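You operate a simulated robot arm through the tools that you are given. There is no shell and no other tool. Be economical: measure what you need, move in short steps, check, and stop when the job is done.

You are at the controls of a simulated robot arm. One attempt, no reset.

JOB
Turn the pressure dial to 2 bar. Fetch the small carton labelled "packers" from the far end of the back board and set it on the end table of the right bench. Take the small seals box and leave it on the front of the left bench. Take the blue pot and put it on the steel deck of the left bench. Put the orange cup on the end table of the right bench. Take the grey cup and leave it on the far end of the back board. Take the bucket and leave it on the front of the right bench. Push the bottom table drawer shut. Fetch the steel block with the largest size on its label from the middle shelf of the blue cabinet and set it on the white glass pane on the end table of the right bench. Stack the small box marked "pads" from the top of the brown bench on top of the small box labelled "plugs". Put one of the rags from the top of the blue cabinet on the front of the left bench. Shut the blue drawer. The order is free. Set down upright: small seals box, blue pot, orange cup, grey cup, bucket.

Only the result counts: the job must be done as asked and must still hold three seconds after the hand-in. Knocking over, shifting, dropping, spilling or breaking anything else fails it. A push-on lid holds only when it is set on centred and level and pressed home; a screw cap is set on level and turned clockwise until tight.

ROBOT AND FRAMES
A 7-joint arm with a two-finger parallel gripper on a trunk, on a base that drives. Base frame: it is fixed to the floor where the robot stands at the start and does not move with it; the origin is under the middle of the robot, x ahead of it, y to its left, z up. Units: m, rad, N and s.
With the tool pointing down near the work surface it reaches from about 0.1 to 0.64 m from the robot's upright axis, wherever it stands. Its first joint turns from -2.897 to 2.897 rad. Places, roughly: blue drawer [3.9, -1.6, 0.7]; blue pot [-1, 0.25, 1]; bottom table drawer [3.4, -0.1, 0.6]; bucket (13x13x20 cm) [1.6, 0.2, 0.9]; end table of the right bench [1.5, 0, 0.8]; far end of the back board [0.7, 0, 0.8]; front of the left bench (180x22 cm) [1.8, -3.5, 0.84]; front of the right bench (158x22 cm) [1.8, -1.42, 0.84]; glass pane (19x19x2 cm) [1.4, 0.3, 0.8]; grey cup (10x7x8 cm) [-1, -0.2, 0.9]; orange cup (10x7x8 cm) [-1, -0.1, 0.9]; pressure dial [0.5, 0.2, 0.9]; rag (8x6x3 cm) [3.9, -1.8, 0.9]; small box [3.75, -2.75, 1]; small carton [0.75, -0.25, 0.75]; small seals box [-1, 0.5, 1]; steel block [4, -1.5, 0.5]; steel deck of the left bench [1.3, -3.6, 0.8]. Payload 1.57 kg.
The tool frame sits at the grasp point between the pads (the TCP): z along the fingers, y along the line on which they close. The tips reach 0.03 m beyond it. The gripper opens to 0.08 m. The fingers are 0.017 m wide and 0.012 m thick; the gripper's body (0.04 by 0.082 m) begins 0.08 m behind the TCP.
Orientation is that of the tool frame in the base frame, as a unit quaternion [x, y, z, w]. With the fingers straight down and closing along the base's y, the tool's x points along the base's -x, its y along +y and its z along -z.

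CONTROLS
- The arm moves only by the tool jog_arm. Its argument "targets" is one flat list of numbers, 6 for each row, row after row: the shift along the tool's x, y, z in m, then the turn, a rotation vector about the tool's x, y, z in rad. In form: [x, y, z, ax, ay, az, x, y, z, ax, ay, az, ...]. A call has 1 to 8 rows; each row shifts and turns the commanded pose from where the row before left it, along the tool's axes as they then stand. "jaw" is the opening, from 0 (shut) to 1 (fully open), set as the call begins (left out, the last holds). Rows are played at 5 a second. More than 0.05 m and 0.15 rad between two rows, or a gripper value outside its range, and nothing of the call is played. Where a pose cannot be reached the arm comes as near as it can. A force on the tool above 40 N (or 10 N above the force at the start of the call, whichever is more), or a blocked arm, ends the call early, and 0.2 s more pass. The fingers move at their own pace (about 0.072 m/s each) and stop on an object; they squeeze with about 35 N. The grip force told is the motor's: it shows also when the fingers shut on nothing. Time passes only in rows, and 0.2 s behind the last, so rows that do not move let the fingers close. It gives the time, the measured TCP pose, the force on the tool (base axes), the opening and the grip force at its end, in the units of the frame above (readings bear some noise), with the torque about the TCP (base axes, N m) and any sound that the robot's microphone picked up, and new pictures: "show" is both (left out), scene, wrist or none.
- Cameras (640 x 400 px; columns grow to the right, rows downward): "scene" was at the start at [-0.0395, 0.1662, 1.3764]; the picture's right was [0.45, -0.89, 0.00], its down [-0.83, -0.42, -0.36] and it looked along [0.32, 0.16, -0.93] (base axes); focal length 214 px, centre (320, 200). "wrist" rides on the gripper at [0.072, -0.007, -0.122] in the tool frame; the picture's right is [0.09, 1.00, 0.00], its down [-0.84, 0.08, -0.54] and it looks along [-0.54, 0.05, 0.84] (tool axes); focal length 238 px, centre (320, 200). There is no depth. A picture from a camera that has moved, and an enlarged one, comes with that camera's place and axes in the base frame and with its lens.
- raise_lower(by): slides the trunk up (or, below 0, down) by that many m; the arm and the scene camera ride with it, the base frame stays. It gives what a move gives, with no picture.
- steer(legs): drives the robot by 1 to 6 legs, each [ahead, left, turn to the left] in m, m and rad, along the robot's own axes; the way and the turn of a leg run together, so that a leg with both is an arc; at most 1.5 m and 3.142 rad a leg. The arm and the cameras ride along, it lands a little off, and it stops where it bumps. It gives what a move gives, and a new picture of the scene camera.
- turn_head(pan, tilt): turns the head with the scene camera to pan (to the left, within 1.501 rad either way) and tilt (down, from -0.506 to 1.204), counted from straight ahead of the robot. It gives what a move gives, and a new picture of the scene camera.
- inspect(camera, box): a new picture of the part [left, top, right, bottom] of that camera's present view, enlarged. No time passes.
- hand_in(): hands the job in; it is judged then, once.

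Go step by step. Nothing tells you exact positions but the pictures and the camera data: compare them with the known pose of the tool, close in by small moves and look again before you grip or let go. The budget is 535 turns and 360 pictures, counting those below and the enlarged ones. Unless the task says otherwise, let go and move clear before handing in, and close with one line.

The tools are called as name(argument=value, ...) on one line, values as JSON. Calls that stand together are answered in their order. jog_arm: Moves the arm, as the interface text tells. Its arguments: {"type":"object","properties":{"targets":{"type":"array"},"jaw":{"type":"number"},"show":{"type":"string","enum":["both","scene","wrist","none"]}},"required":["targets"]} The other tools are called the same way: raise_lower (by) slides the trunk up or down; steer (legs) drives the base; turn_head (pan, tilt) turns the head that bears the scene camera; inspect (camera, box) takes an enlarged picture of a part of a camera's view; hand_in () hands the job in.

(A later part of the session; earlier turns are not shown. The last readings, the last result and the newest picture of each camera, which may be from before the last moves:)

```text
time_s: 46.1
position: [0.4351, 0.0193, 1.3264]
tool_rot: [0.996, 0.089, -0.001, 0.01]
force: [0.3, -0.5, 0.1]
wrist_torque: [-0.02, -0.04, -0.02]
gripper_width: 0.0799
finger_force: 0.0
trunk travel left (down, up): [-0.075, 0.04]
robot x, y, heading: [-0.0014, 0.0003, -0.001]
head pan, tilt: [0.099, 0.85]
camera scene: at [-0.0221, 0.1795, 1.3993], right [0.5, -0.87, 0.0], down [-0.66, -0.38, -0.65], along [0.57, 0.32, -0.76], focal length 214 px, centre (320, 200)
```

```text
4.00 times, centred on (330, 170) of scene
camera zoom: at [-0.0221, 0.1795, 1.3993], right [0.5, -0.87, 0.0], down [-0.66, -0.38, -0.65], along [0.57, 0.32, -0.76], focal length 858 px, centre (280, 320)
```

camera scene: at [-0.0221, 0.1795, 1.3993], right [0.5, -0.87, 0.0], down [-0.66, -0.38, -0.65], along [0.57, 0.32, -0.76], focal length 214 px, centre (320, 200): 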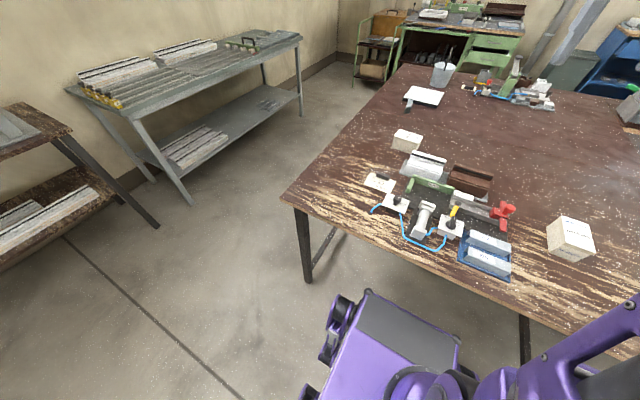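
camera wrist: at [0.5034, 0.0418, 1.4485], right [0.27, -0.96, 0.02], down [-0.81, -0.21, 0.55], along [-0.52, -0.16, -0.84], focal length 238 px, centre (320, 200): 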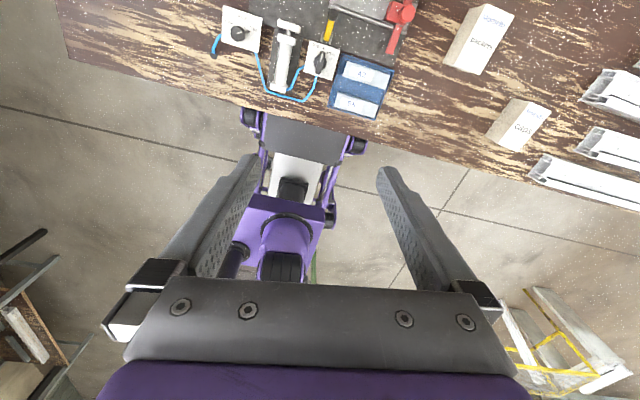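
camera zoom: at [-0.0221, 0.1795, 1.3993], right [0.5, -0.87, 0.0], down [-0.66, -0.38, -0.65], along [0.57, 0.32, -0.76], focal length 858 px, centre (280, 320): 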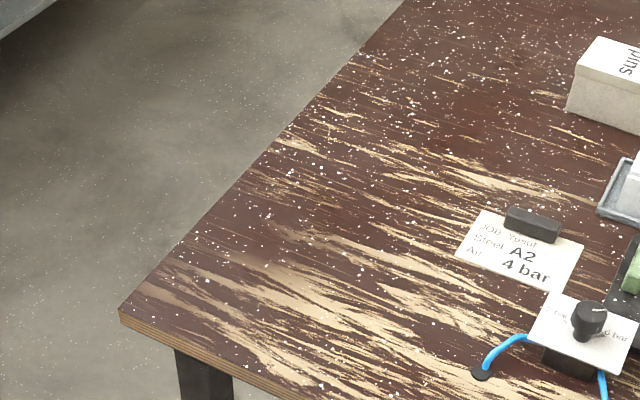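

jog_arm(targets=[0.0153, -0.0306, 0.03, 0, 0, 0, 0.0153, -0.0306, 0.03, 0, 0, 0, 0.0153, -0.0306, 0.03, 0, 0, 0, 0.0153, -0.0306, 0.03, 0, 0, 0, 0.0153, -0.0306, 0.03, 0, 0, 0], show="none")

jog_arm(targets=[0, 0, 0, 0, 0, -0.14, 0, 0, 0, 0, 0, -0.14, 0, 0, 0, 0, 0, -0.14, 0, 0, 0, 0, 0, -0.14, 0, 0, 0, 0, 0, -0.14, 0, 0, 0, 0, 0, -0.14, 0, 0, 0, 0, 0, -0.14], show="none")

jog_arm(targets=[0, 0, 0, 0, 0, -0.14, 0, 0, 0, 0, 0, -0.14, 0, 0, 0, 0, 0, -0.14, 0, 0, 0, 0, 0, -0.14, 0, 0, 0, 0, 0, -0.14, 0, 0, 0, 0, 0, -0.14], show="both")

```text
time_s: 47.3
position: [0.4819, 0.1833, 1.1761]
tool_rot: [0.996, 0.091, 0.001, 0.008]
force: [0.3, -0.3, 1.2]
wrist_torque: [0.04, 0.02, -0.01]
gripper_width: 0.08
finger_force: 0.0
trunk travel left (down, up): [-0.075, 0.04]
robot x, y, heading: [-0.0049, 0.0031, -0.001]
head pan, tilt: [0.099, 0.85]
```

```text
time_s: 48.9
position: [0.4823, 0.1823, 1.1747]
tool_rot: [0.835, 0.549, -0.005, 0.009]
force: [-0.1, -0.2, -0.8]
wrist_torque: [0.0, -0.05, -0.06]
gripper_width: 0.08
finger_force: 0.1
trunk travel left (down, up): [-0.075, 0.04]
robot x, y, heading: [-0.0009, 0.0001, 0.004]
head pan, tilt: [0.099, 0.85]
```

```text
time_s: 50.3
position: [0.4819, 0.1823, 1.175]
tool_rot: [0.539, 0.842, -0.008, 0.007]
force: [0.0, 0.7, 0.5]
wrist_torque: [0.02, 0.03, 0.01]
gripper_width: 0.08
finger_force: 0.2
trunk travel left (down, up): [-0.075, 0.04]
robot x, y, heading: [0.0016, 0.0007, -0.002]
head pan, tilt: [0.099, 0.85]
camera scene: at [-0.0116, 0.1486, 1.4001], right [0.1, -1.0, 0.0], down [-0.75, -0.07, -0.66], along [0.66, 0.07, -0.75], focal length 214 px, centre (320, 200)
camera wrist: at [0.4455, 0.2463, 1.2947], right [0.87, 0.5, -0.01], down [0.42, -0.72, 0.56], along [0.27, -0.49, -0.83], focal length 238 px, centre (320, 200)
```

scene: 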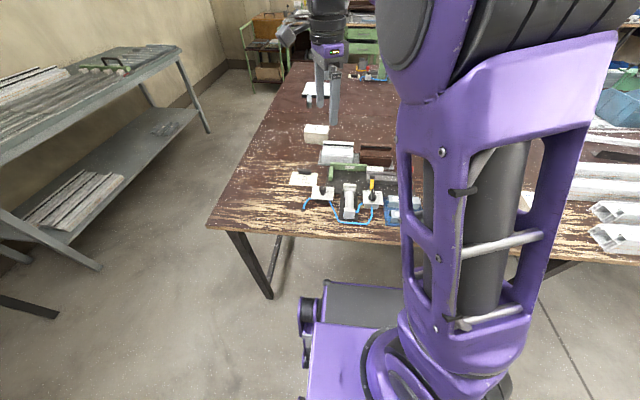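
wrist: 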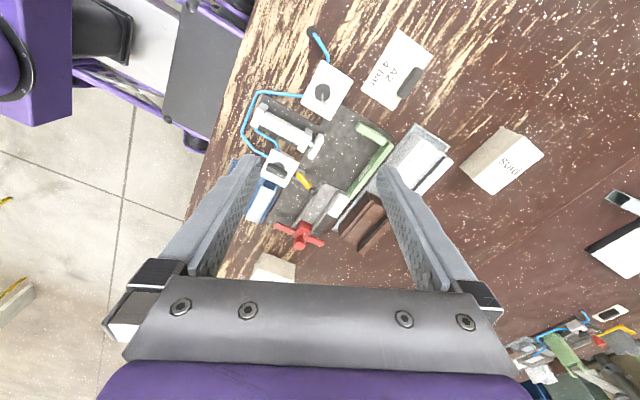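

jog_arm(targets=[0.0058, -0.0006, 0.043, 0, 0, 0, 0, 0, 0.043, 0, 0, 0, 0, 0, 0.043, 0, 0, 0, 0, 0, 0.043, 0, 0, 0, 0, 0, 0.043, 0, 0, 0], show="wrist")

inspect(camera="wrist", box=[220, 60, 420, 185])

```text
time_s: 51.5
position: [0.4784, 0.1824, 0.9587]
tool_rot: [0.541, 0.841, -0.008, 0.006]
force: [-0.7, -0.8, 0.0]
wrist_torque: [0.0, -0.04, 0.0]
gripper_width: 0.08
finger_force: 0.1
trunk travel left (down, up): [-0.075, 0.04]
robot x, y, heading: [0.0006, -0.0003, -0.004]
head pan, tilt: [0.099, 0.85]
camera wrist: at [0.4415, 0.2465, 1.0788], right [0.87, 0.5, -0.01], down [0.42, -0.72, 0.56], along [0.27, -0.49, -0.83], focal length 238 px, centre (320, 200)
```

wrist: 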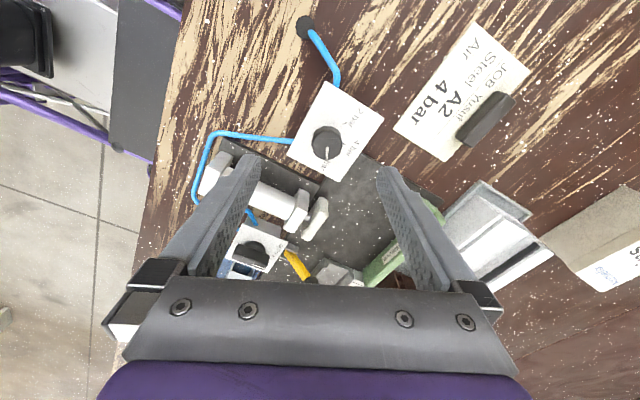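

```text
3.20 times, centred on (320, 122) of wrist
camera zoom: at [0.4415, 0.2465, 1.0788], right [0.87, 0.5, -0.01], down [0.42, -0.72, 0.56], along [0.27, -0.49, -0.83], focal length 763 px, centre (320, 448)
```

zoom: 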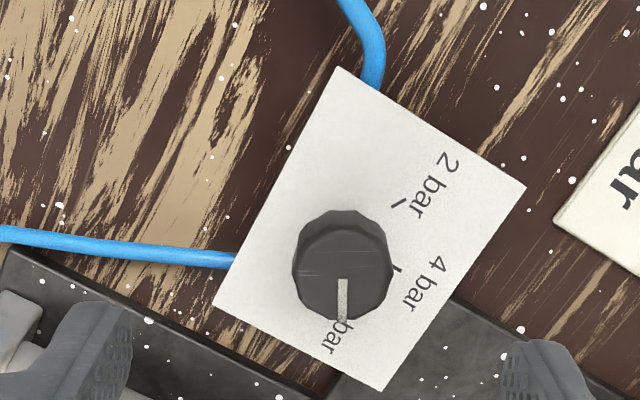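

jog_arm(targets=[0.004, 0.004, 0, 0, 0, 0, 0, 0, 0.025, 0, 0, 0, 0, 0, 0.023, 0, 0, 0], jaw=0.6, show="wrist")

inspect(camera="wrist", box=[240, 100, 400, 200])

```text
time_s: 52.3
position: [0.48, 0.1873, 0.9104]
tool_rot: [0.54, 0.842, -0.009, 0.006]
force: [0.4, 0.6, 0.4]
wrist_torque: [0.01, 0.01, 0.01]
gripper_width: 0.0478
finger_force: 0.0
trunk travel left (down, up): [-0.075, 0.04]
robot x, y, heading: [-0.0029, 0.0001, -0.0]
head pan, tilt: [0.099, 0.85]
camera wrist: at [0.4441, 0.2514, 1.0306], right [0.87, 0.5, -0.01], down [0.42, -0.72, 0.56], along [0.27, -0.49, -0.83], focal length 238 px, centre (320, 200)
```

wrist: 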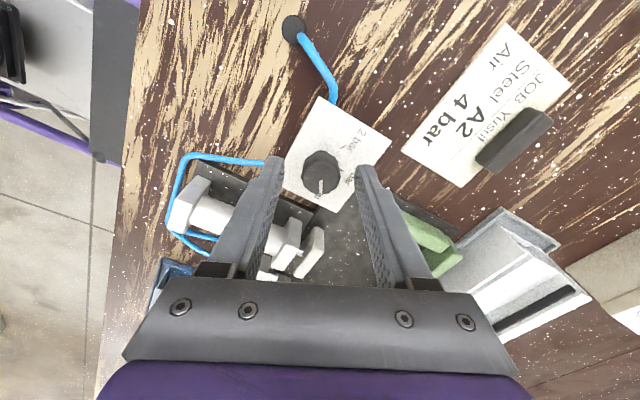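

```text
4.00 times, centred on (320, 150) of wrist
camera zoom: at [0.4441, 0.2514, 1.0306], right [0.87, 0.5, -0.01], down [0.42, -0.72, 0.56], along [0.27, -0.49, -0.83], focal length 953 px, centre (320, 400)
```

zoom: 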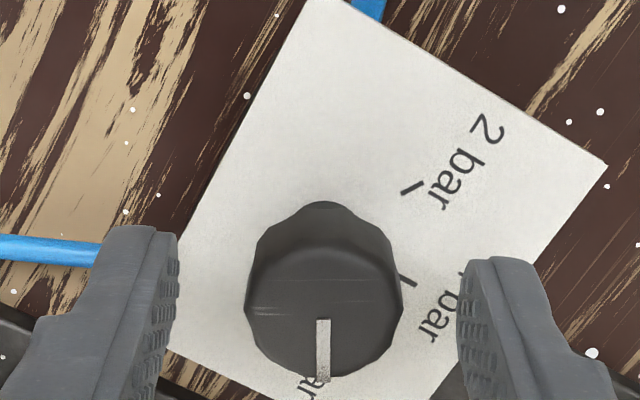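

jog_arm(targets=[0, 0, 0.006, 0, 0, 0], show="none")

jog_arm(targets=[0, 0, 0, 0, 0, 0, 0, 0, 0, 0, 0, 0], jaw=0.25, show="wrist")

```text
time_s: 52.7
position: [0.4815, 0.1865, 0.9053]
tool_rot: [0.54, 0.842, -0.009, 0.006]
force: [-0.6, 0.0, -0.4]
wrist_torque: [-0.02, -0.02, -0.01]
gripper_width: 0.0477
finger_force: 0.0
trunk travel left (down, up): [-0.075, 0.04]
robot x, y, heading: [-0.0012, -0.0012, 0.001]
head pan, tilt: [0.099, 0.85]
```

```text
time_s: 53.3
position: [0.4806, 0.1871, 0.9047]
tool_rot: [0.542, 0.841, -0.008, 0.006]
force: [2.5, 1.1, -1.2]
wrist_torque: [0.0, -0.08, 0.01]
gripper_width: 0.0254
finger_force: 35.1
trunk travel left (down, up): [-0.075, 0.04]
robot x, y, heading: [-0.0012, -0.0031, 0.001]
head pan, tilt: [0.099, 0.85]
camera wrist: at [0.4446, 0.2515, 1.0248], right [0.87, 0.5, -0.01], down [0.42, -0.72, 0.56], along [0.27, -0.49, -0.83], focal length 238 px, centre (320, 200)
```

wrist: 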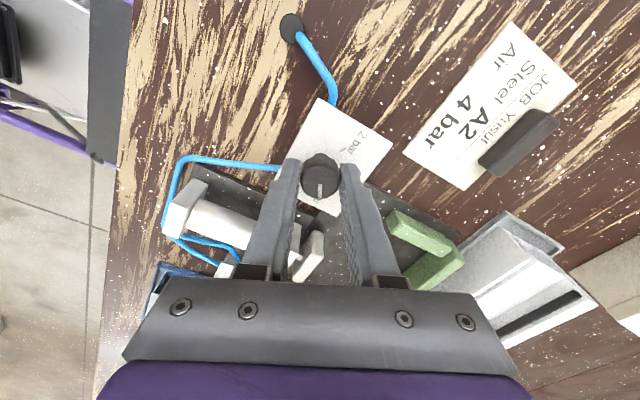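

jog_arm(targets=[0, 0, 0, 0, 0, -0.14, 0, 0, 0, 0, 0, -0.14, 0, 0, 0, 0, 0, -0.14, 0, 0, 0, 0, 0, -0.14, 0, 0, 0, 0, 0, -0.14, 0, 0, 0, 0, 0, -0.14, 0, 0, 0, 0, 0, -0.14, 0, 0, 0, 0, 0, -0.14], show="none")

jog_arm(targets=[0, 0, 0, 0, 0, -0.14, 0, 0, 0, 0, 0, -0.14, 0, 0, 0, 0, 0, -0.14, 0, 0, 0, 0, 0, -0.14, 0, 0, 0, 0, 0, -0.14], show="wrist")

inspect(camera="wrist", box=[240, 100, 400, 200])

```text
time_s: 55.1
position: [0.4807, 0.1888, 0.9054]
tool_rot: [0.01, 1.0, -0.009, 0.001]
force: [6.7, 8.9, -10.9]
wrist_torque: [0.23, -0.77, -0.04]
gripper_width: 0.0253
finger_force: 36.9
trunk travel left (down, up): [-0.075, 0.04]
robot x, y, heading: [0.0003, -0.0013, 0.002]
head pan, tilt: [0.099, 0.85]
```

```text
time_s: 56.3
position: [0.4809, 0.1884, 0.9055]
tool_rot: [-0.333, 0.943, -0.009, -0.002]
force: [3.6, 18.2, -4.1]
wrist_torque: [0.78, -0.57, -0.01]
gripper_width: 0.0257
finger_force: 37.1
trunk travel left (down, up): [-0.075, 0.04]
robot x, y, heading: [0.0019, -0.0, 0.0]
head pan, tilt: [0.099, 0.85]
camera wrist: at [0.4292, 0.1404, 1.0275], right [-0.7, 0.72, -0.01], down [0.6, 0.6, 0.53], along [0.39, 0.36, -0.85], focal length 238 px, centre (320, 200)
```

wrist: 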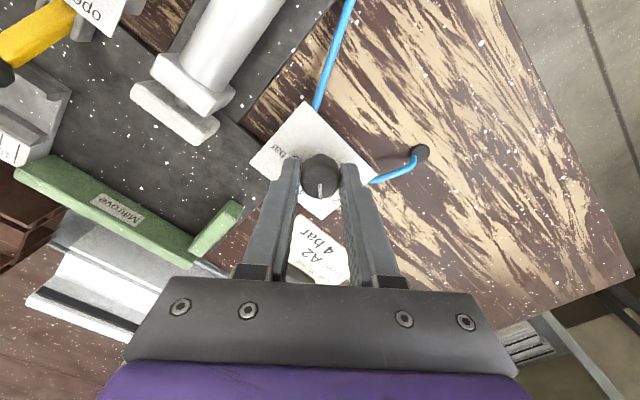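

```text
4.00 times, centred on (320, 150) of wrist
camera zoom: at [0.4292, 0.1404, 1.0275], right [-0.7, 0.72, -0.01], down [0.6, 0.6, 0.53], along [0.39, 0.36, -0.85], focal length 953 px, centre (320, 400)
```

zoom: 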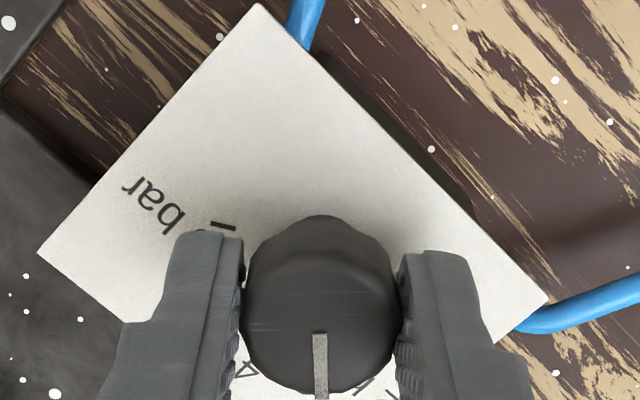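

jog_arm(targets=[0, 0, 0, 0, 0, -0.14, 0, 0, 0, 0, 0, -0.14], show="none")

inspect(camera="wrist", box=[240, 130, 400, 230])

```text
time_s: 56.9
position: [0.4799, 0.1885, 0.9058]
tool_rot: [-0.461, 0.887, -0.009, -0.005]
force: [2.0, 19.0, -2.7]
wrist_torque: [0.57, -0.03, -0.39]
gripper_width: 0.0252
finger_force: 36.5
trunk travel left (down, up): [-0.075, 0.04]
robot x, y, heading: [-0.0001, 0.0054, -0.004]
head pan, tilt: [0.099, 0.85]
```

```text
4.00 times, centred on (320, 180) of wrist
camera zoom: at [0.4446, 0.1281, 1.0279], right [-0.87, 0.5, -0.01], down [0.42, 0.74, 0.53], along [0.27, 0.45, -0.85], focal length 953 px, centre (320, 280)
```

zoom: 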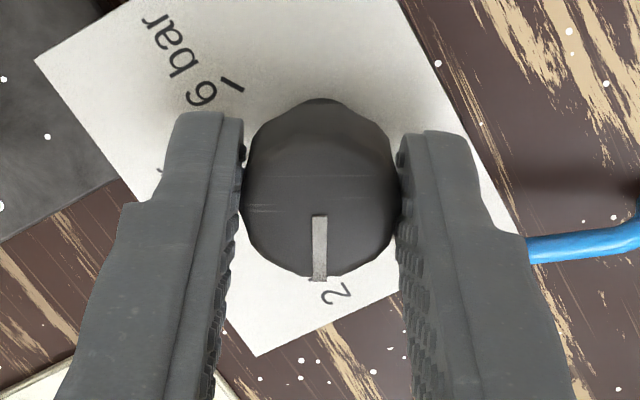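

jog_arm(targets=[0, 0, 0, 0, 0, 0, 0, 0, 0, 0, 0, 0, 0, 0, -0.04, 0, 0, 0, 0, 0, -0.04, 0, 0, 0], jaw=0.6, show="none")

inspect(camera="wrist", box=[240, 80, 400, 180])

```text
time_s: 57.9
position: [0.481, 0.189, 0.9855]
tool_rot: [-0.46, 0.888, -0.009, -0.004]
force: [0.5, -0.3, 0.0]
wrist_torque: [0.03, 0.02, 0.04]
gripper_width: 0.048
finger_force: 0.0
trunk travel left (down, up): [-0.075, 0.04]
robot x, y, heading: [-0.0002, 0.0027, 0.005]
head pan, tilt: [0.099, 0.85]
```

```text
4.00 times, centred on (320, 130) of wrist
camera zoom: at [0.4446, 0.1284, 1.1077], right [-0.87, 0.5, -0.01], down [0.42, 0.74, 0.53], along [0.27, 0.45, -0.85], focal length 953 px, centre (320, 480)
```

zoom: 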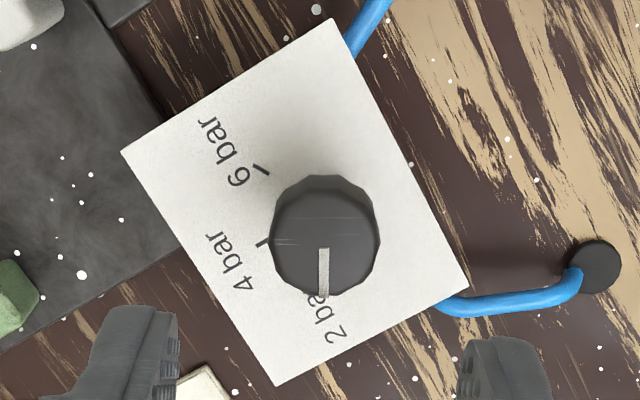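

jog_arm(targets=[0, 0, -0.05, 0, 0, 0, 0, 0, -0.05, 0, 0, 0], jaw=1, show="none")

inspect(camera="wrist", box=[240, 60, 400, 160])

inspect(camera="scene", box=[290, 160, 370, 210])

```text
time_s: 58.5
position: [0.4802, 0.1898, 1.0862]
tool_rot: [-0.46, 0.888, -0.008, -0.004]
force: [-0.4, 0.1, -0.5]
wrist_torque: [0.0, 0.01, -0.03]
gripper_width: 0.0799
finger_force: 0.0
trunk travel left (down, up): [-0.075, 0.04]
robot x, y, heading: [-0.0003, 0.0009, 0.002]
head pan, tilt: [0.099, 0.85]
```

```text
4.00 times, centred on (320, 110) of wrist
camera zoom: at [0.4443, 0.1295, 1.2084], right [-0.87, 0.5, -0.01], down [0.42, 0.74, 0.53], along [0.27, 0.45, -0.85], focal length 953 px, centre (320, 560)
```

zoom: 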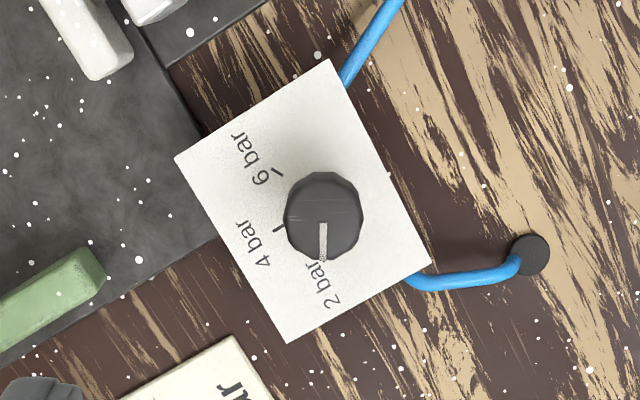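

```text
8.00 times, centred on (330, 185) of scene
camera zoom: at [-0.0116, 0.1486, 1.4], right [0.1, -1.0, 0.0], down [-0.75, -0.07, -0.66], along [0.66, 0.07, -0.75], focal length 1716 px, centre (240, 320)
```

zoom: 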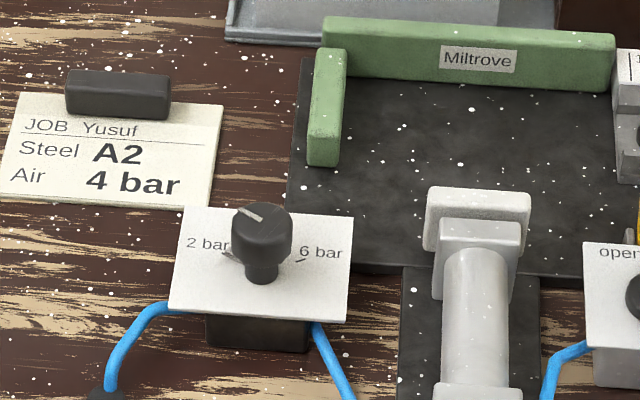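

turn_head(pan=-0.3, tilt=0.7)

inspect(camera="wrist", box=[0, 0, 320, 200])

```text
time_s: 59.3
position: [0.4797, 0.19, 1.0847]
tool_rot: [-0.46, 0.888, -0.009, -0.004]
force: [1.0, -0.2, -0.5]
wrist_torque: [0.02, 0.01, 0.0]
gripper_width: 0.0803
finger_force: 0.1
trunk travel left (down, up): [-0.075, 0.04]
robot x, y, heading: [0.0019, -0.0021, 0.003]
head pan, tilt: [-0.3, 0.7]
camera scene: at [-0.0083, 0.1157, 1.4123], right [-0.29, -0.96, 0.0], down [-0.62, 0.19, -0.76], along [0.73, -0.23, -0.64], focal length 214 px, centre (320, 200)
```

scene: 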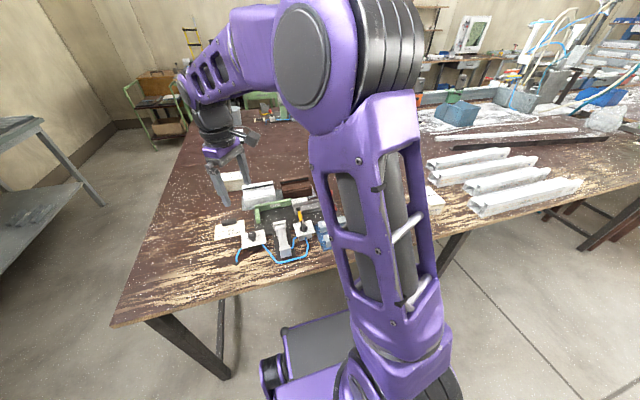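

```text
2.00 times, centred on (160, 100) of wrist
camera zoom: at [0.4444, 0.1296, 1.2076], right [-0.87, 0.5, -0.01], down [0.42, 0.74, 0.53], along [0.27, 0.45, -0.85], focal length 477 px, centre (640, 400)
```

zoom: 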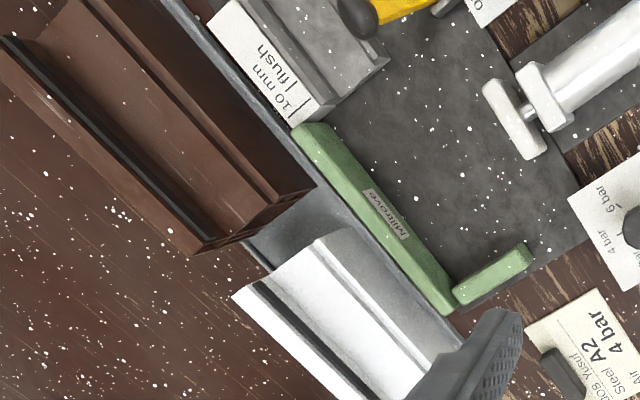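

jog_arm(targets=[0.0388, -0.0274, -0.008, 0, 0, 0, 0.0388, -0.0274, -0.008, 0, 0, 0, 0.0388, -0.0274, -0.008, 0, 0, 0, 0.0388, -0.0274, -0.008, 0, 0, 0, 0.0388, -0.0274, -0.008, 0, 0, 0, 0.0388, -0.0274, -0.008, 0, 0, 0, 0.0388, -0.0274, -0.008, 0, 0, 0, 0.0388, -0.0274, -0.008, 0, 0, 0], show="none")

jog_arm(targets=[0, 0, 0, 0, 0, 0.137, 0, 0, 0, 0, 0, 0.137, 0, 0, 0, 0, 0, 0.137, 0, 0, 0, 0, 0, 0.137, 0, 0, 0, 0, 0, 0.137, 0, 0, 0, 0, 0, 0.137, 0, 0, 0, 0, 0, 0.137], show="both")

```text
time_s: 61.1
position: [0.4827, -0.1896, 1.1574]
tool_rot: [-0.461, 0.888, -0.009, -0.004]
force: [-0.3, 0.0, 0.1]
wrist_torque: [-0.04, 0.0, -0.02]
gripper_width: 0.0802
finger_force: 0.1
trunk travel left (down, up): [-0.075, 0.04]
robot x, y, heading: [0.0024, 0.0012, 0.0]
head pan, tilt: [-0.3, 0.7]
```

```text
time_s: 62.7
position: [0.4834, -0.1894, 1.1574]
tool_rot: [0.002, 1.0, -0.009, 0.0]
force: [-0.2, 0.2, 0.0]
wrist_torque: [0.02, 0.01, 0.01]
gripper_width: 0.08
finger_force: 0.0
trunk travel left (down, up): [-0.075, 0.04]
robot x, y, heading: [0.003, -0.0014, 0.0]
head pan, tilt: [-0.3, 0.7]
camera scene: at [-0.0083, 0.1157, 1.4124], right [-0.3, -0.96, 0.0], down [-0.62, 0.19, -0.76], along [0.73, -0.23, -0.64], focal length 214 px, centre (320, 200)
camera wrist: at [0.4091, -0.1926, 1.2785], right [-0.09, 1.0, -0.02], down [0.84, 0.08, 0.54], along [0.54, 0.03, -0.84], focal length 238 px, centre (320, 200)
```

scene: 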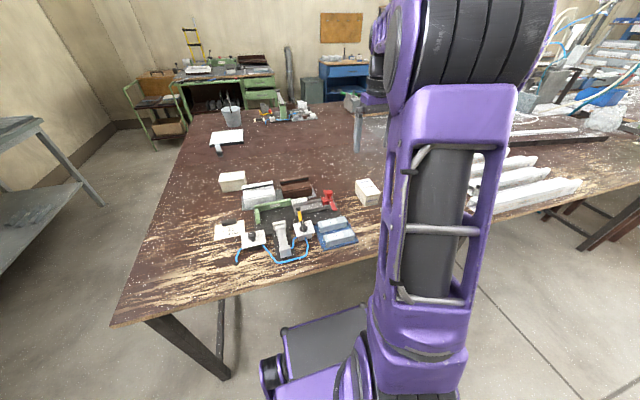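
wrist: 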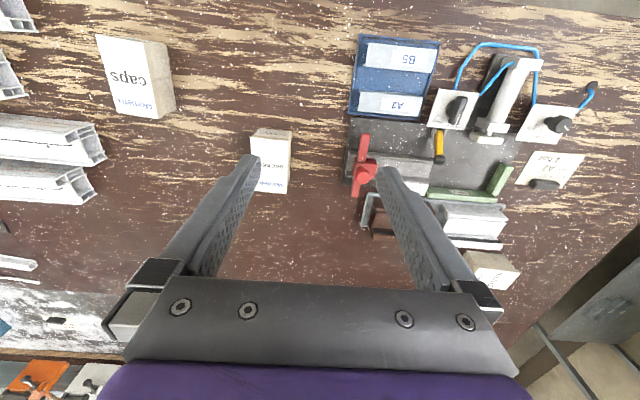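

inspect(camera="wrist", box=[200, 100, 360, 200])

steer(legs=[[0.1, 0, 0]])

```text
4.00 times, centred on (280, 150) of wrist
camera zoom: at [0.4091, -0.1926, 1.2785], right [-0.09, 1.0, -0.02], down [0.84, 0.08, 0.54], along [0.54, 0.03, -0.84], focal length 953 px, centre (480, 400)
```

zoom: 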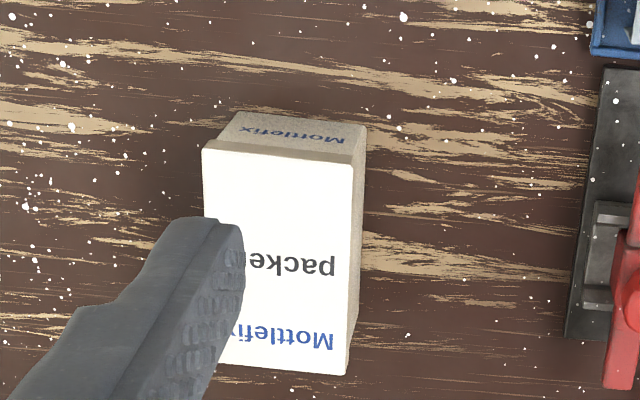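

```text
time_s: 63.9
position: [0.5809, -0.1892, 1.1567]
tool_rot: [0.001, 1.0, -0.01, 0.001]
force: [0.3, -0.4, -0.3]
wrist_torque: [-0.03, 0.01, -0.01]
gripper_width: 0.08
finger_force: 0.0
trunk travel left (down, up): [-0.075, 0.04]
robot x, y, heading: [0.0996, 0.0036, 0.001]
head pan, tilt: [-0.3, 0.7]
camera scene: at [0.0914, 0.1157, 1.4123], right [-0.3, -0.96, 0.0], down [-0.62, 0.19, -0.77], along [0.73, -0.23, -0.64], focal length 214 px, centre (320, 200)
```

scene: 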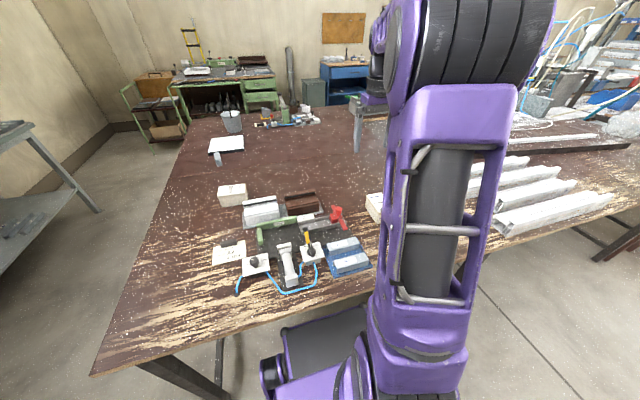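

jog_arm(targets=[-0.01, -0.045, 0.015, 0, 0, 0, -0.01, -0.045, 0.015, 0, 0, 0, 0, 0, 0.04, 0, 0, 0], show="wrist")

```text
time_s: 64.7
position: [0.6, -0.2803, 1.0892]
tool_rot: [0.001, 1.0, -0.009, 0.001]
force: [-0.7, -0.9, 0.1]
wrist_torque: [-0.02, 0.01, -0.03]
gripper_width: 0.0798
finger_force: 0.1
trunk travel left (down, up): [-0.075, 0.04]
robot x, y, heading: [0.0976, -0.0019, -0.0]
head pan, tilt: [-0.3, 0.7]
camera wrist: at [0.5292, -0.285, 1.2104], right [-0.09, 1.0, -0.02], down [0.84, 0.09, 0.54], along [0.54, 0.03, -0.84], focal length 238 px, centre (320, 200)
```

wrist: 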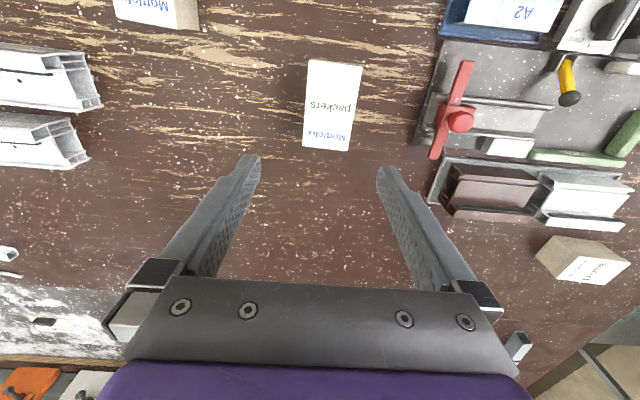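

jog_arm(targets=[0.008, 0.008, 0.045, 0, 0, 0, 0, 0, 0.045, 0, 0, 0, 0, 0, 0.045, 0, 0, 0], show="wrist")

```text
time_s: 65.5
position: [0.5925, -0.2756, 0.9536]
tool_rot: [0.001, 1.0, -0.009, 0.001]
force: [-0.6, -0.2, -0.4]
wrist_torque: [0.0, -0.01, 0.02]
gripper_width: 0.0799
finger_force: 0.0
trunk travel left (down, up): [-0.075, 0.04]
robot x, y, heading: [0.0992, -0.0004, 0.005]
head pan, tilt: [-0.3, 0.7]
camera wrist: at [0.5206, -0.2803, 1.0749], right [-0.09, 1.0, -0.02], down [0.84, 0.09, 0.54], along [0.54, 0.03, -0.84], focal length 238 px, centre (320, 200)
```

wrist: 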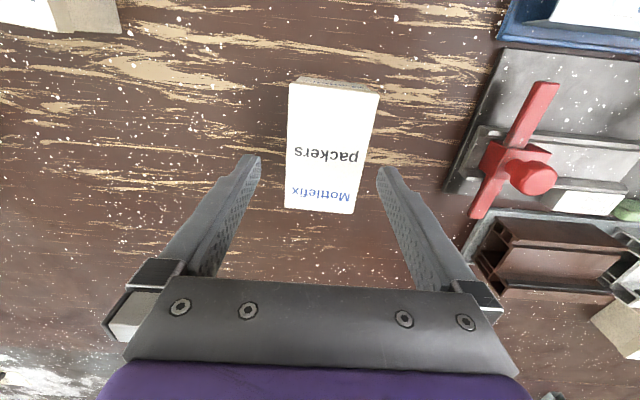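

jog_arm(targets=[-0.003, 0.0035, 0.045, 0, 0, 0, 0, 0, 0.035, 0, 0, 0], show="wrist")

```text
time_s: 66.1
position: [0.5968, -0.2727, 0.873]
tool_rot: [0.0, 1.0, -0.01, 0.001]
force: [0.0, 0.1, -0.2]
wrist_torque: [-0.04, -0.02, -0.02]
gripper_width: 0.0798
finger_force: 0.1
trunk travel left (down, up): [-0.075, 0.04]
robot x, y, heading: [0.0977, 0.002, -0.001]
head pan, tilt: [-0.3, 0.7]
camera wrist: at [0.5239, -0.2776, 0.9943], right [-0.09, 1.0, -0.02], down [0.84, 0.09, 0.54], along [0.54, 0.03, -0.84], focal length 238 px, centre (320, 200)
```

wrist: 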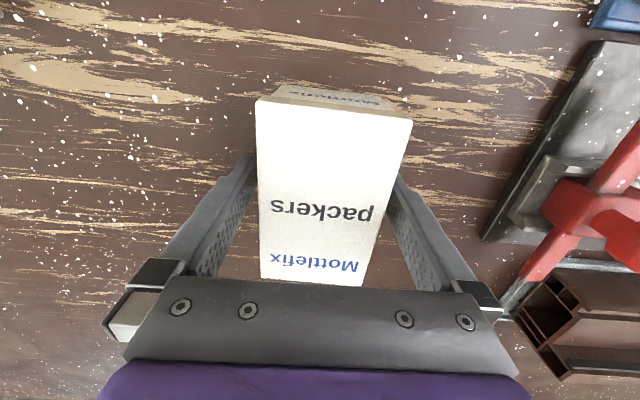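

jog_arm(targets=[0, 0, 0.006, 0, 0, 0], show="none")

jog_arm(targets=[0, 0, 0, 0, 0, 0, 0, 0, 0, 0, 0, 0, 0, 0, -0.03, 0, 0, 0, 0, 0, -0.04, 0, 0, 0, 0, 0, -0.04, 0, 0, 0, 0, 0, -0.04, 0, 0, 0], jaw=0, show="wrist")

```text
time_s: 66.5
position: [0.597, -0.2722, 0.8701]
tool_rot: [0.001, 1.0, -0.011, 0.003]
force: [-5.4, 2.7, 24.4]
wrist_torque: [1.22, 0.26, 0.25]
gripper_width: 0.08
finger_force: 0.1
trunk travel left (down, up): [-0.075, 0.04]
robot x, y, heading: [0.1012, 0.0003, 0.001]
head pan, tilt: [-0.3, 0.7]
```

```text
time_s: 67.0
position: [0.5965, -0.2643, 0.8703]
tool_rot: [-0.001, 1.0, -0.005, 0.002]
force: [-5.2, 7.1, 19.1]
wrist_torque: [0.96, 0.61, 0.18]
gripper_width: 0.0623
finger_force: 27.6
trunk travel left (down, up): [-0.075, 0.04]
robot x, y, heading: [0.1004, 0.0034, 0.001]
head pan, tilt: [-0.3, 0.7]
stopped in row 2: the force on the tool passed its limit at 43 N (the readings are from after the stop); the commanded pose is now the measured one
camera wrist: at [0.5254, -0.2714, 0.9916], right [-0.1, 1.0, -0.01], down [0.83, 0.09, 0.54], along [0.54, 0.04, -0.84], focal length 238 px, centre (320, 200)
```

wrist: 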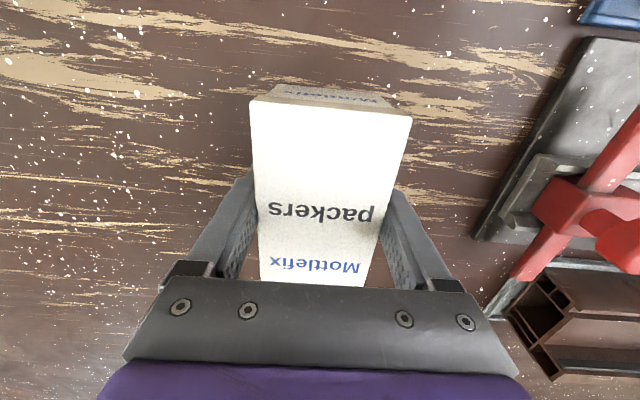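

jog_arm(targets=[0, 0, -0.004, 0, 0, 0, 0, 0, 0, 0, 0, 0], jaw=0, show="none")

jog_arm(targets=[0, 0, -0.03, 0, 0, 0, 0, 0, -0.04, 0, 0, 0, 0, 0, -0.04, 0, 0, 0, 0, 0, -0.04, 0, 0, 0, 0, 0, -0.04, 0, 0, 0], show="wrist")

```text
time_s: 67.5
position: [0.597, -0.2672, 0.8715]
tool_rot: [-0.001, 1.0, -0.006, 0.0]
force: [0.6, 0.4, -0.3]
wrist_torque: [-0.02, -0.01, 0.05]
gripper_width: 0.0621
finger_force: 34.8
trunk travel left (down, up): [-0.075, 0.04]
robot x, y, heading: [0.0996, -0.0011, 0.001]
head pan, tilt: [-0.3, 0.7]
```

```text
time_s: 68.8
position: [0.5968, -0.2651, 1.0632]
tool_rot: [-0.001, 1.0, -0.006, 0.001]
force: [0.4, -0.7, 0.8]
wrist_torque: [0.03, 0.03, 0.01]
gripper_width: 0.0
finger_force: 21.2
trunk travel left (down, up): [-0.075, 0.04]
robot x, y, heading: [0.0996, 0.0002, 0.003]
head pan, tilt: [-0.3, 0.7]
camera wrist: at [0.5248, -0.2709, 1.1841], right [-0.09, 1.0, -0.01], down [0.84, 0.09, 0.54], along [0.54, 0.04, -0.84], focal length 238 px, centre (320, 200)
```

wrist: 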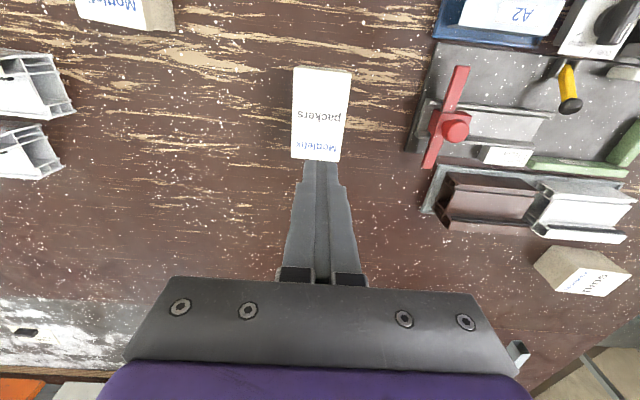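

jog_arm(targets=[0, 0, 0.04, 0, 0, 0, 0, 0, 0.04, 0, 0, 0, 0, 0, 0.04, 0, 0, 0, 0, 0, 0.04, 0, 0, 0, 0, 0, 0.03, 0, 0, 0], jaw=1, show="none")

jog_arm(targets=[0, 0, 0, 0, 0, 0, 0, 0, 0, 0, 0, 0, 0, 0, 0, 0, 0, 0, 0, 0, 0, 0, 0, 0], jaw=0, show="none")

jog_arm(targets=[0, 0, -0.004, 0, 0, 0, 0, 0, -0.004, 0, 0, 0, 0, 0, -0.004, 0, 0, 0], show="both")

```text
time_s: 70.0
position: [0.5982, -0.2678, 0.8716]
tool_rot: [0.0, 1.0, -0.006, 0.0]
force: [-1.1, 0.2, 0.7]
wrist_torque: [0.0, -0.01, -0.01]
gripper_width: 0.08
finger_force: 0.0
trunk travel left (down, up): [-0.075, 0.04]
robot x, y, heading: [0.1023, -0.0021, -0.001]
head pan, tilt: [-0.3, 0.7]
```

```text
time_s: 71.0
position: [0.5972, -0.2681, 0.8728]
tool_rot: [-0.002, 1.0, -0.006, -0.001]
force: [0.2, -0.2, 0.5]
wrist_torque: [-0.04, -0.01, 0.02]
gripper_width: 0.0619
finger_force: 34.8
trunk travel left (down, up): [-0.075, 0.04]
robot x, y, heading: [0.0995, -0.0007, -0.0]
head pan, tilt: [-0.3, 0.7]
```

```text
time_s: 71.8
position: [0.5978, -0.2673, 0.8854]
tool_rot: [-0.001, 1.0, -0.007, 0.0]
force: [0.5, -0.6, -1.0]
wrist_torque: [0.0, 0.0, 0.02]
gripper_width: 0.0622
finger_force: 35.1
trunk travel left (down, up): [-0.075, 0.04]
robot x, y, heading: [0.1013, 0.0016, -0.002]
head pan, tilt: [-0.3, 0.7]
camera scene: at [0.0913, 0.1159, 1.4123], right [-0.29, -0.96, 0.0], down [-0.62, 0.19, -0.76], along [0.73, -0.23, -0.64], focal length 214 px, centre (320, 200)
camera wrist: at [0.5261, -0.2731, 1.0056], right [-0.09, 1.0, -0.01], down [0.84, 0.09, 0.54], along [0.54, 0.04, -0.84], focal length 238 px, centre (320, 200)
```

scene: 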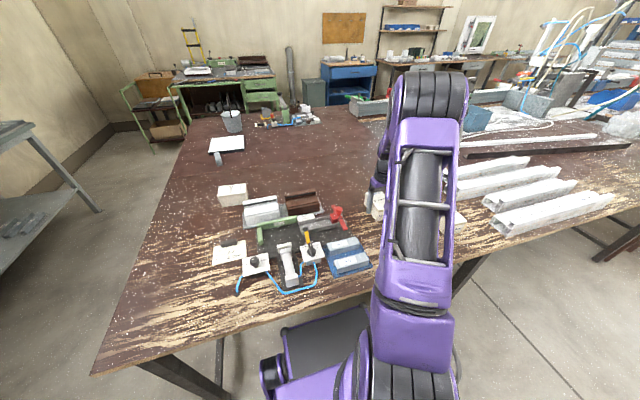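
wrist: 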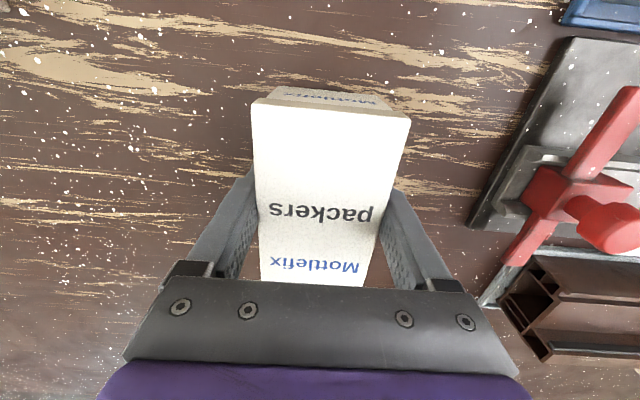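

jog_arm(targets=[0, 0, -0.01, 0, 0, 0, 0, 0, -0.012, 0, 0, 0, 0, 0, -0.015, 0, 0, 0, 0, 0, -0.02, 0, 0, 0, 0, 0, -0.02, 0, 0, 0, 0, 0, -0.02, 0, 0, 0, 0, 0, -0.02, 0, 0, 0], show="wrist")

```text
time_s: 73.3
position: [0.5984, -0.2659, 1.0016]
tool_rot: [-0.001, 1.0, -0.006, 0.0]
force: [-0.4, 0.1, -0.6]
wrist_torque: [-0.01, 0.03, -0.01]
gripper_width: 0.0618
finger_force: 34.6
trunk travel left (down, up): [-0.075, 0.04]
robot x, y, heading: [0.0985, 0.002, -0.001]
head pan, tilt: [-0.3, 0.7]
camera wrist: at [0.5257, -0.2712, 1.1231], right [-0.09, 1.0, -0.01], down [0.84, 0.09, 0.54], along [0.54, 0.04, -0.84], focal length 238 px, centre (320, 200)
```

wrist: 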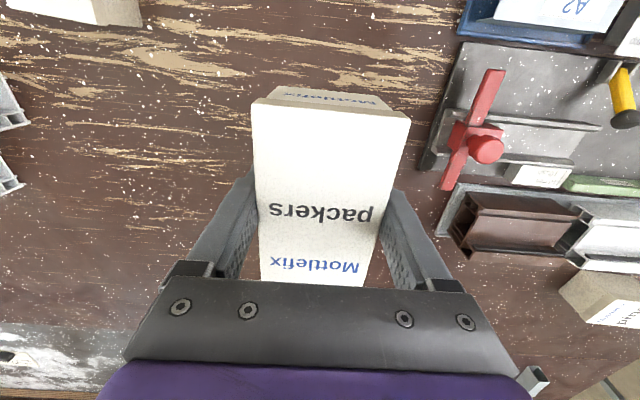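

jog_arm(targets=[0.02, 0.03, -0.02, 0, 0, 0, 0.02, 0.035, -0.02, 0, 0, 0, 0.02, 0.035, -0.02, 0, 0, 0, 0.02, 0.035, -0.02, 0, 0, 0, 0.02, 0.035, -0.02, 0, 0, 0, 0, 0.035, 0, 0, 0, 0], show="none")

steer(legs=[[-0.3, 0, 0], [0, 1.05, 0], [1.45, 0, 0]])

```text
time_s: 74.8
position: [0.4956, -0.0592, 1.0989]
tool_rot: [-0.001, 1.0, -0.006, -0.001]
force: [-0.6, -0.7, -1.1]
wrist_torque: [0.02, 0.0, 0.01]
gripper_width: 0.0622
finger_force: 35.2
trunk travel left (down, up): [-0.075, 0.04]
robot x, y, heading: [0.0986, 0.0013, 0.003]
head pan, tilt: [-0.3, 0.7]
```

```text
time_s: 93.6
position: [1.6352, 0.9924, 1.0995]
tool_rot: [0.0, 1.0, -0.006, 0.0]
force: [1.0, 0.4, -0.6]
wrist_torque: [-0.01, -0.02, -0.02]
gripper_width: 0.0621
finger_force: 34.9
trunk travel left (down, up): [-0.075, 0.04]
robot x, y, heading: [1.237, 1.052, -0.002]
head pan, tilt: [-0.3, 0.7]
camera scene: at [1.2297, 1.1684, 1.4124], right [-0.3, -0.96, 0.0], down [-0.62, 0.19, -0.76], along [0.73, -0.23, -0.64], focal length 214 px, centre (320, 200)
```

scene: 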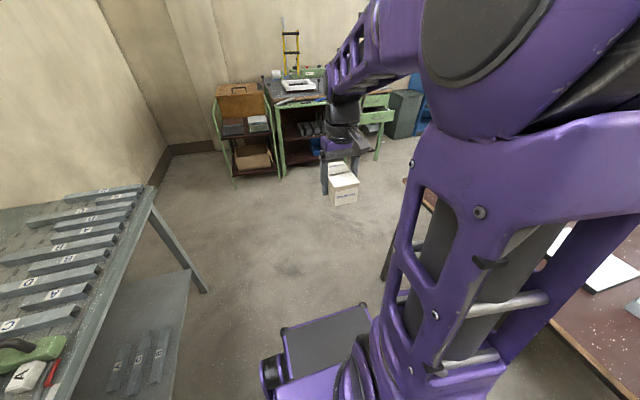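

steer(legs=[[0, 0, -1.571]])

turn_head(pan=0.2, tilt=0.7)

```text
time_s: 97.9
position: [1.179, 0.6555, 1.0988]
tool_rot: [0.706, 0.709, -0.004, -0.004]
force: [1.0, -0.1, -1.2]
wrist_torque: [-0.02, -0.02, -0.01]
gripper_width: 0.062
finger_force: 35.3
trunk travel left (down, up): [-0.075, 0.04]
robot x, y, heading: [1.2394, 1.0526, -1.569]
head pan, tilt: [-0.3, 0.7]
camera scene: at [1.3533, 1.0625, 1.4124], right [-0.96, 0.29, 0.0], down [0.19, 0.62, -0.76], along [-0.22, -0.73, -0.64], focal length 214 px, centre (320, 200)
```

scene: 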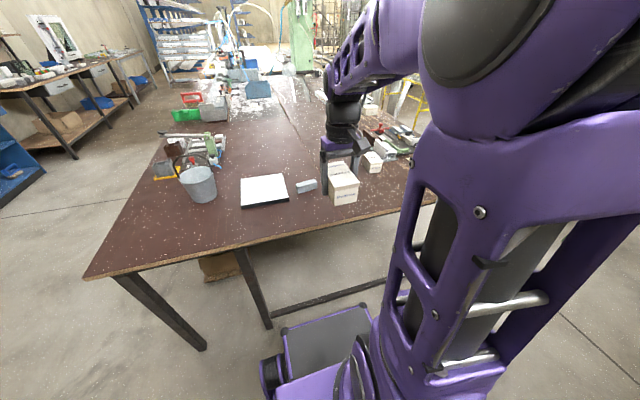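

```text
time_s: 98.8
position: [1.1794, 0.6554, 1.0958]
tool_rot: [0.705, 0.709, -0.002, -0.006]
force: [-0.2, -0.3, -1.1]
wrist_torque: [0.0, 0.03, 0.0]
gripper_width: 0.0618
finger_force: 35.2
trunk travel left (down, up): [-0.075, 0.04]
robot x, y, heading: [1.2359, 1.0505, -1.569]
head pan, tilt: [0.201, 0.7]
camera scene: at [1.3831, 1.0586, 1.413], right [-1.0, -0.06, 0.0], down [-0.04, 0.64, -0.77], along [0.04, -0.77, -0.64], focal length 214 px, centre (320, 200)
```

scene: 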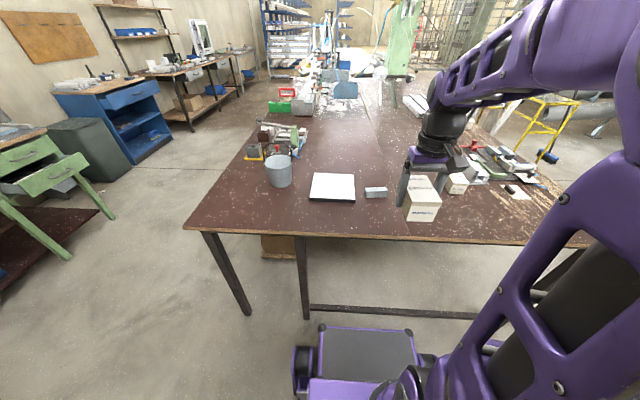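

inspect(camera="scene", box=[200, 80, 440, 230])

```text
2.67 times, centred on (320, 155) of scene
camera zoom: at [1.3831, 1.0586, 1.413], right [-1.0, -0.06, 0.0], down [-0.04, 0.64, -0.77], along [0.04, -0.77, -0.64], focal length 572 px, centre (320, 320)
```

zoom: 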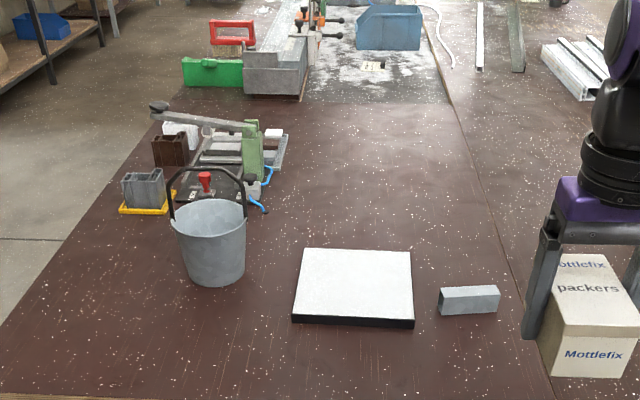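

jog_arm(targets=[-0.038, 0.0062, 0.01, 0, 0, 0, -0.038, 0.0062, 0.01, 0, 0, 0, -0.038, 0.0062, 0.01, 0, 0, 0, -0.038, 0.0062, 0.01, 0, 0, 0, -0.038, 0.0062, 0.01, 0, 0, 0], show="wrist")

```text
time_s: 100.0
position: [1.2098, 0.4647, 1.0491]
tool_rot: [0.706, 0.708, -0.004, -0.005]
force: [-0.1, 0.4, -0.4]
wrist_torque: [-0.05, -0.03, 0.03]
gripper_width: 0.0623
finger_force: 34.7
trunk travel left (down, up): [-0.075, 0.04]
robot x, y, heading: [1.2402, 1.0513, -1.567]
head pan, tilt: [0.201, 0.7]
camera wrist: at [1.205, 0.5368, 1.1707], right [1.0, 0.1, -0.01], down [0.09, -0.84, 0.54], along [0.04, -0.54, -0.84], focal length 238 px, centre (320, 200)
```

wrist: 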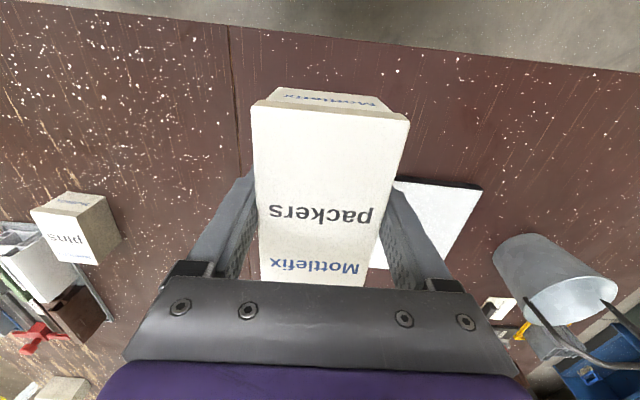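

jog_arm(targets=[0, 0, 0.04, 0, 0, 0, 0, 0, 0.04, 0, 0, 0, 0, 0, 0.04, 0, 0, 0, 0, 0, 0.035, 0, 0, 0, 0, 0, 0.012, 0, 0, 0, 0, 0, 0.006, 0, 0, 0], show="wrist")

```text
time_s: 101.4
position: [1.2084, 0.4643, 0.8763]
tool_rot: [0.706, 0.708, -0.004, -0.003]
force: [0.4, -0.5, -0.9]
wrist_torque: [0.0, 0.0, 0.01]
gripper_width: 0.062
finger_force: 35.2
trunk travel left (down, up): [-0.075, 0.04]
robot x, y, heading: [1.2384, 1.0519, -1.568]
head pan, tilt: [0.201, 0.7]
camera wrist: at [1.2027, 0.5362, 0.9969], right [1.0, 0.1, -0.01], down [0.09, -0.84, 0.54], along [0.04, -0.54, -0.84], focal length 238 px, centre (320, 200)
```

wrist: 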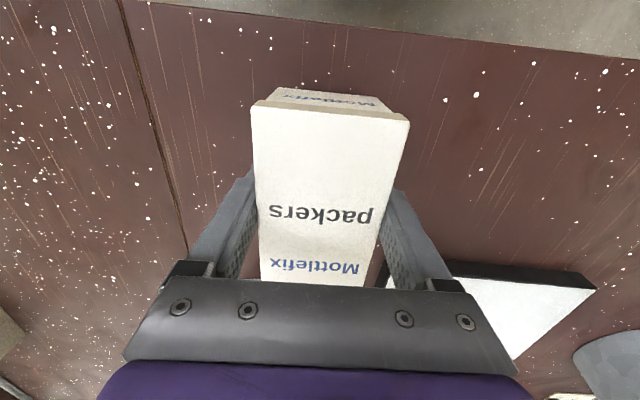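

jog_arm(targets=[0, 0, 0.002, 0, 0, 0, 0, 0, 0.002, 0, 0, 0], show="none")

jog_arm(targets=[0, 0, 0, 0, 0, 0, 0, 0, 0, 0, 0, 0, 0, 0, -0.02, 0, 0, 0, 0, 0, -0.04, 0, 0, 0, 0, 0, -0.04, 0, 0, 0, 0, 0, -0.04, 0, 0, 0, 0, 0, -0.04, 0, 0, 0], jaw=1, show="wrist")

```text
time_s: 102.0
position: [1.2078, 0.4652, 0.872]
tool_rot: [0.706, 0.708, -0.004, -0.004]
force: [0.6, 0.5, -1.2]
wrist_torque: [-0.05, -0.01, 0.03]
gripper_width: 0.0618
finger_force: 35.0
trunk travel left (down, up): [-0.075, 0.04]
robot x, y, heading: [1.2378, 1.0537, -1.568]
head pan, tilt: [0.201, 0.7]
```

```text
time_s: 103.6
position: [1.2089, 0.4664, 1.0533]
tool_rot: [0.706, 0.709, -0.005, -0.005]
force: [-0.1, -0.1, 0.3]
wrist_torque: [0.01, -0.02, 0.02]
gripper_width: 0.0802
finger_force: 0.1
trunk travel left (down, up): [-0.075, 0.04]
robot x, y, heading: [1.2376, 1.0516, -1.57]
head pan, tilt: [0.201, 0.7]
camera wrist: at [1.205, 0.537, 1.1743], right [1.0, 0.1, -0.01], down [0.09, -0.84, 0.54], along [0.04, -0.54, -0.84], focal length 238 px, centre (320, 200)
```

wrist: 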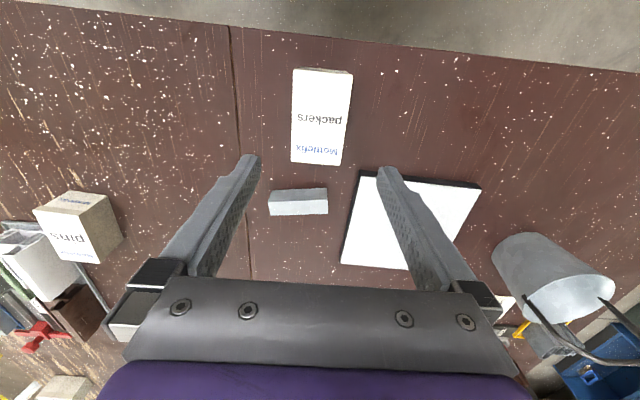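

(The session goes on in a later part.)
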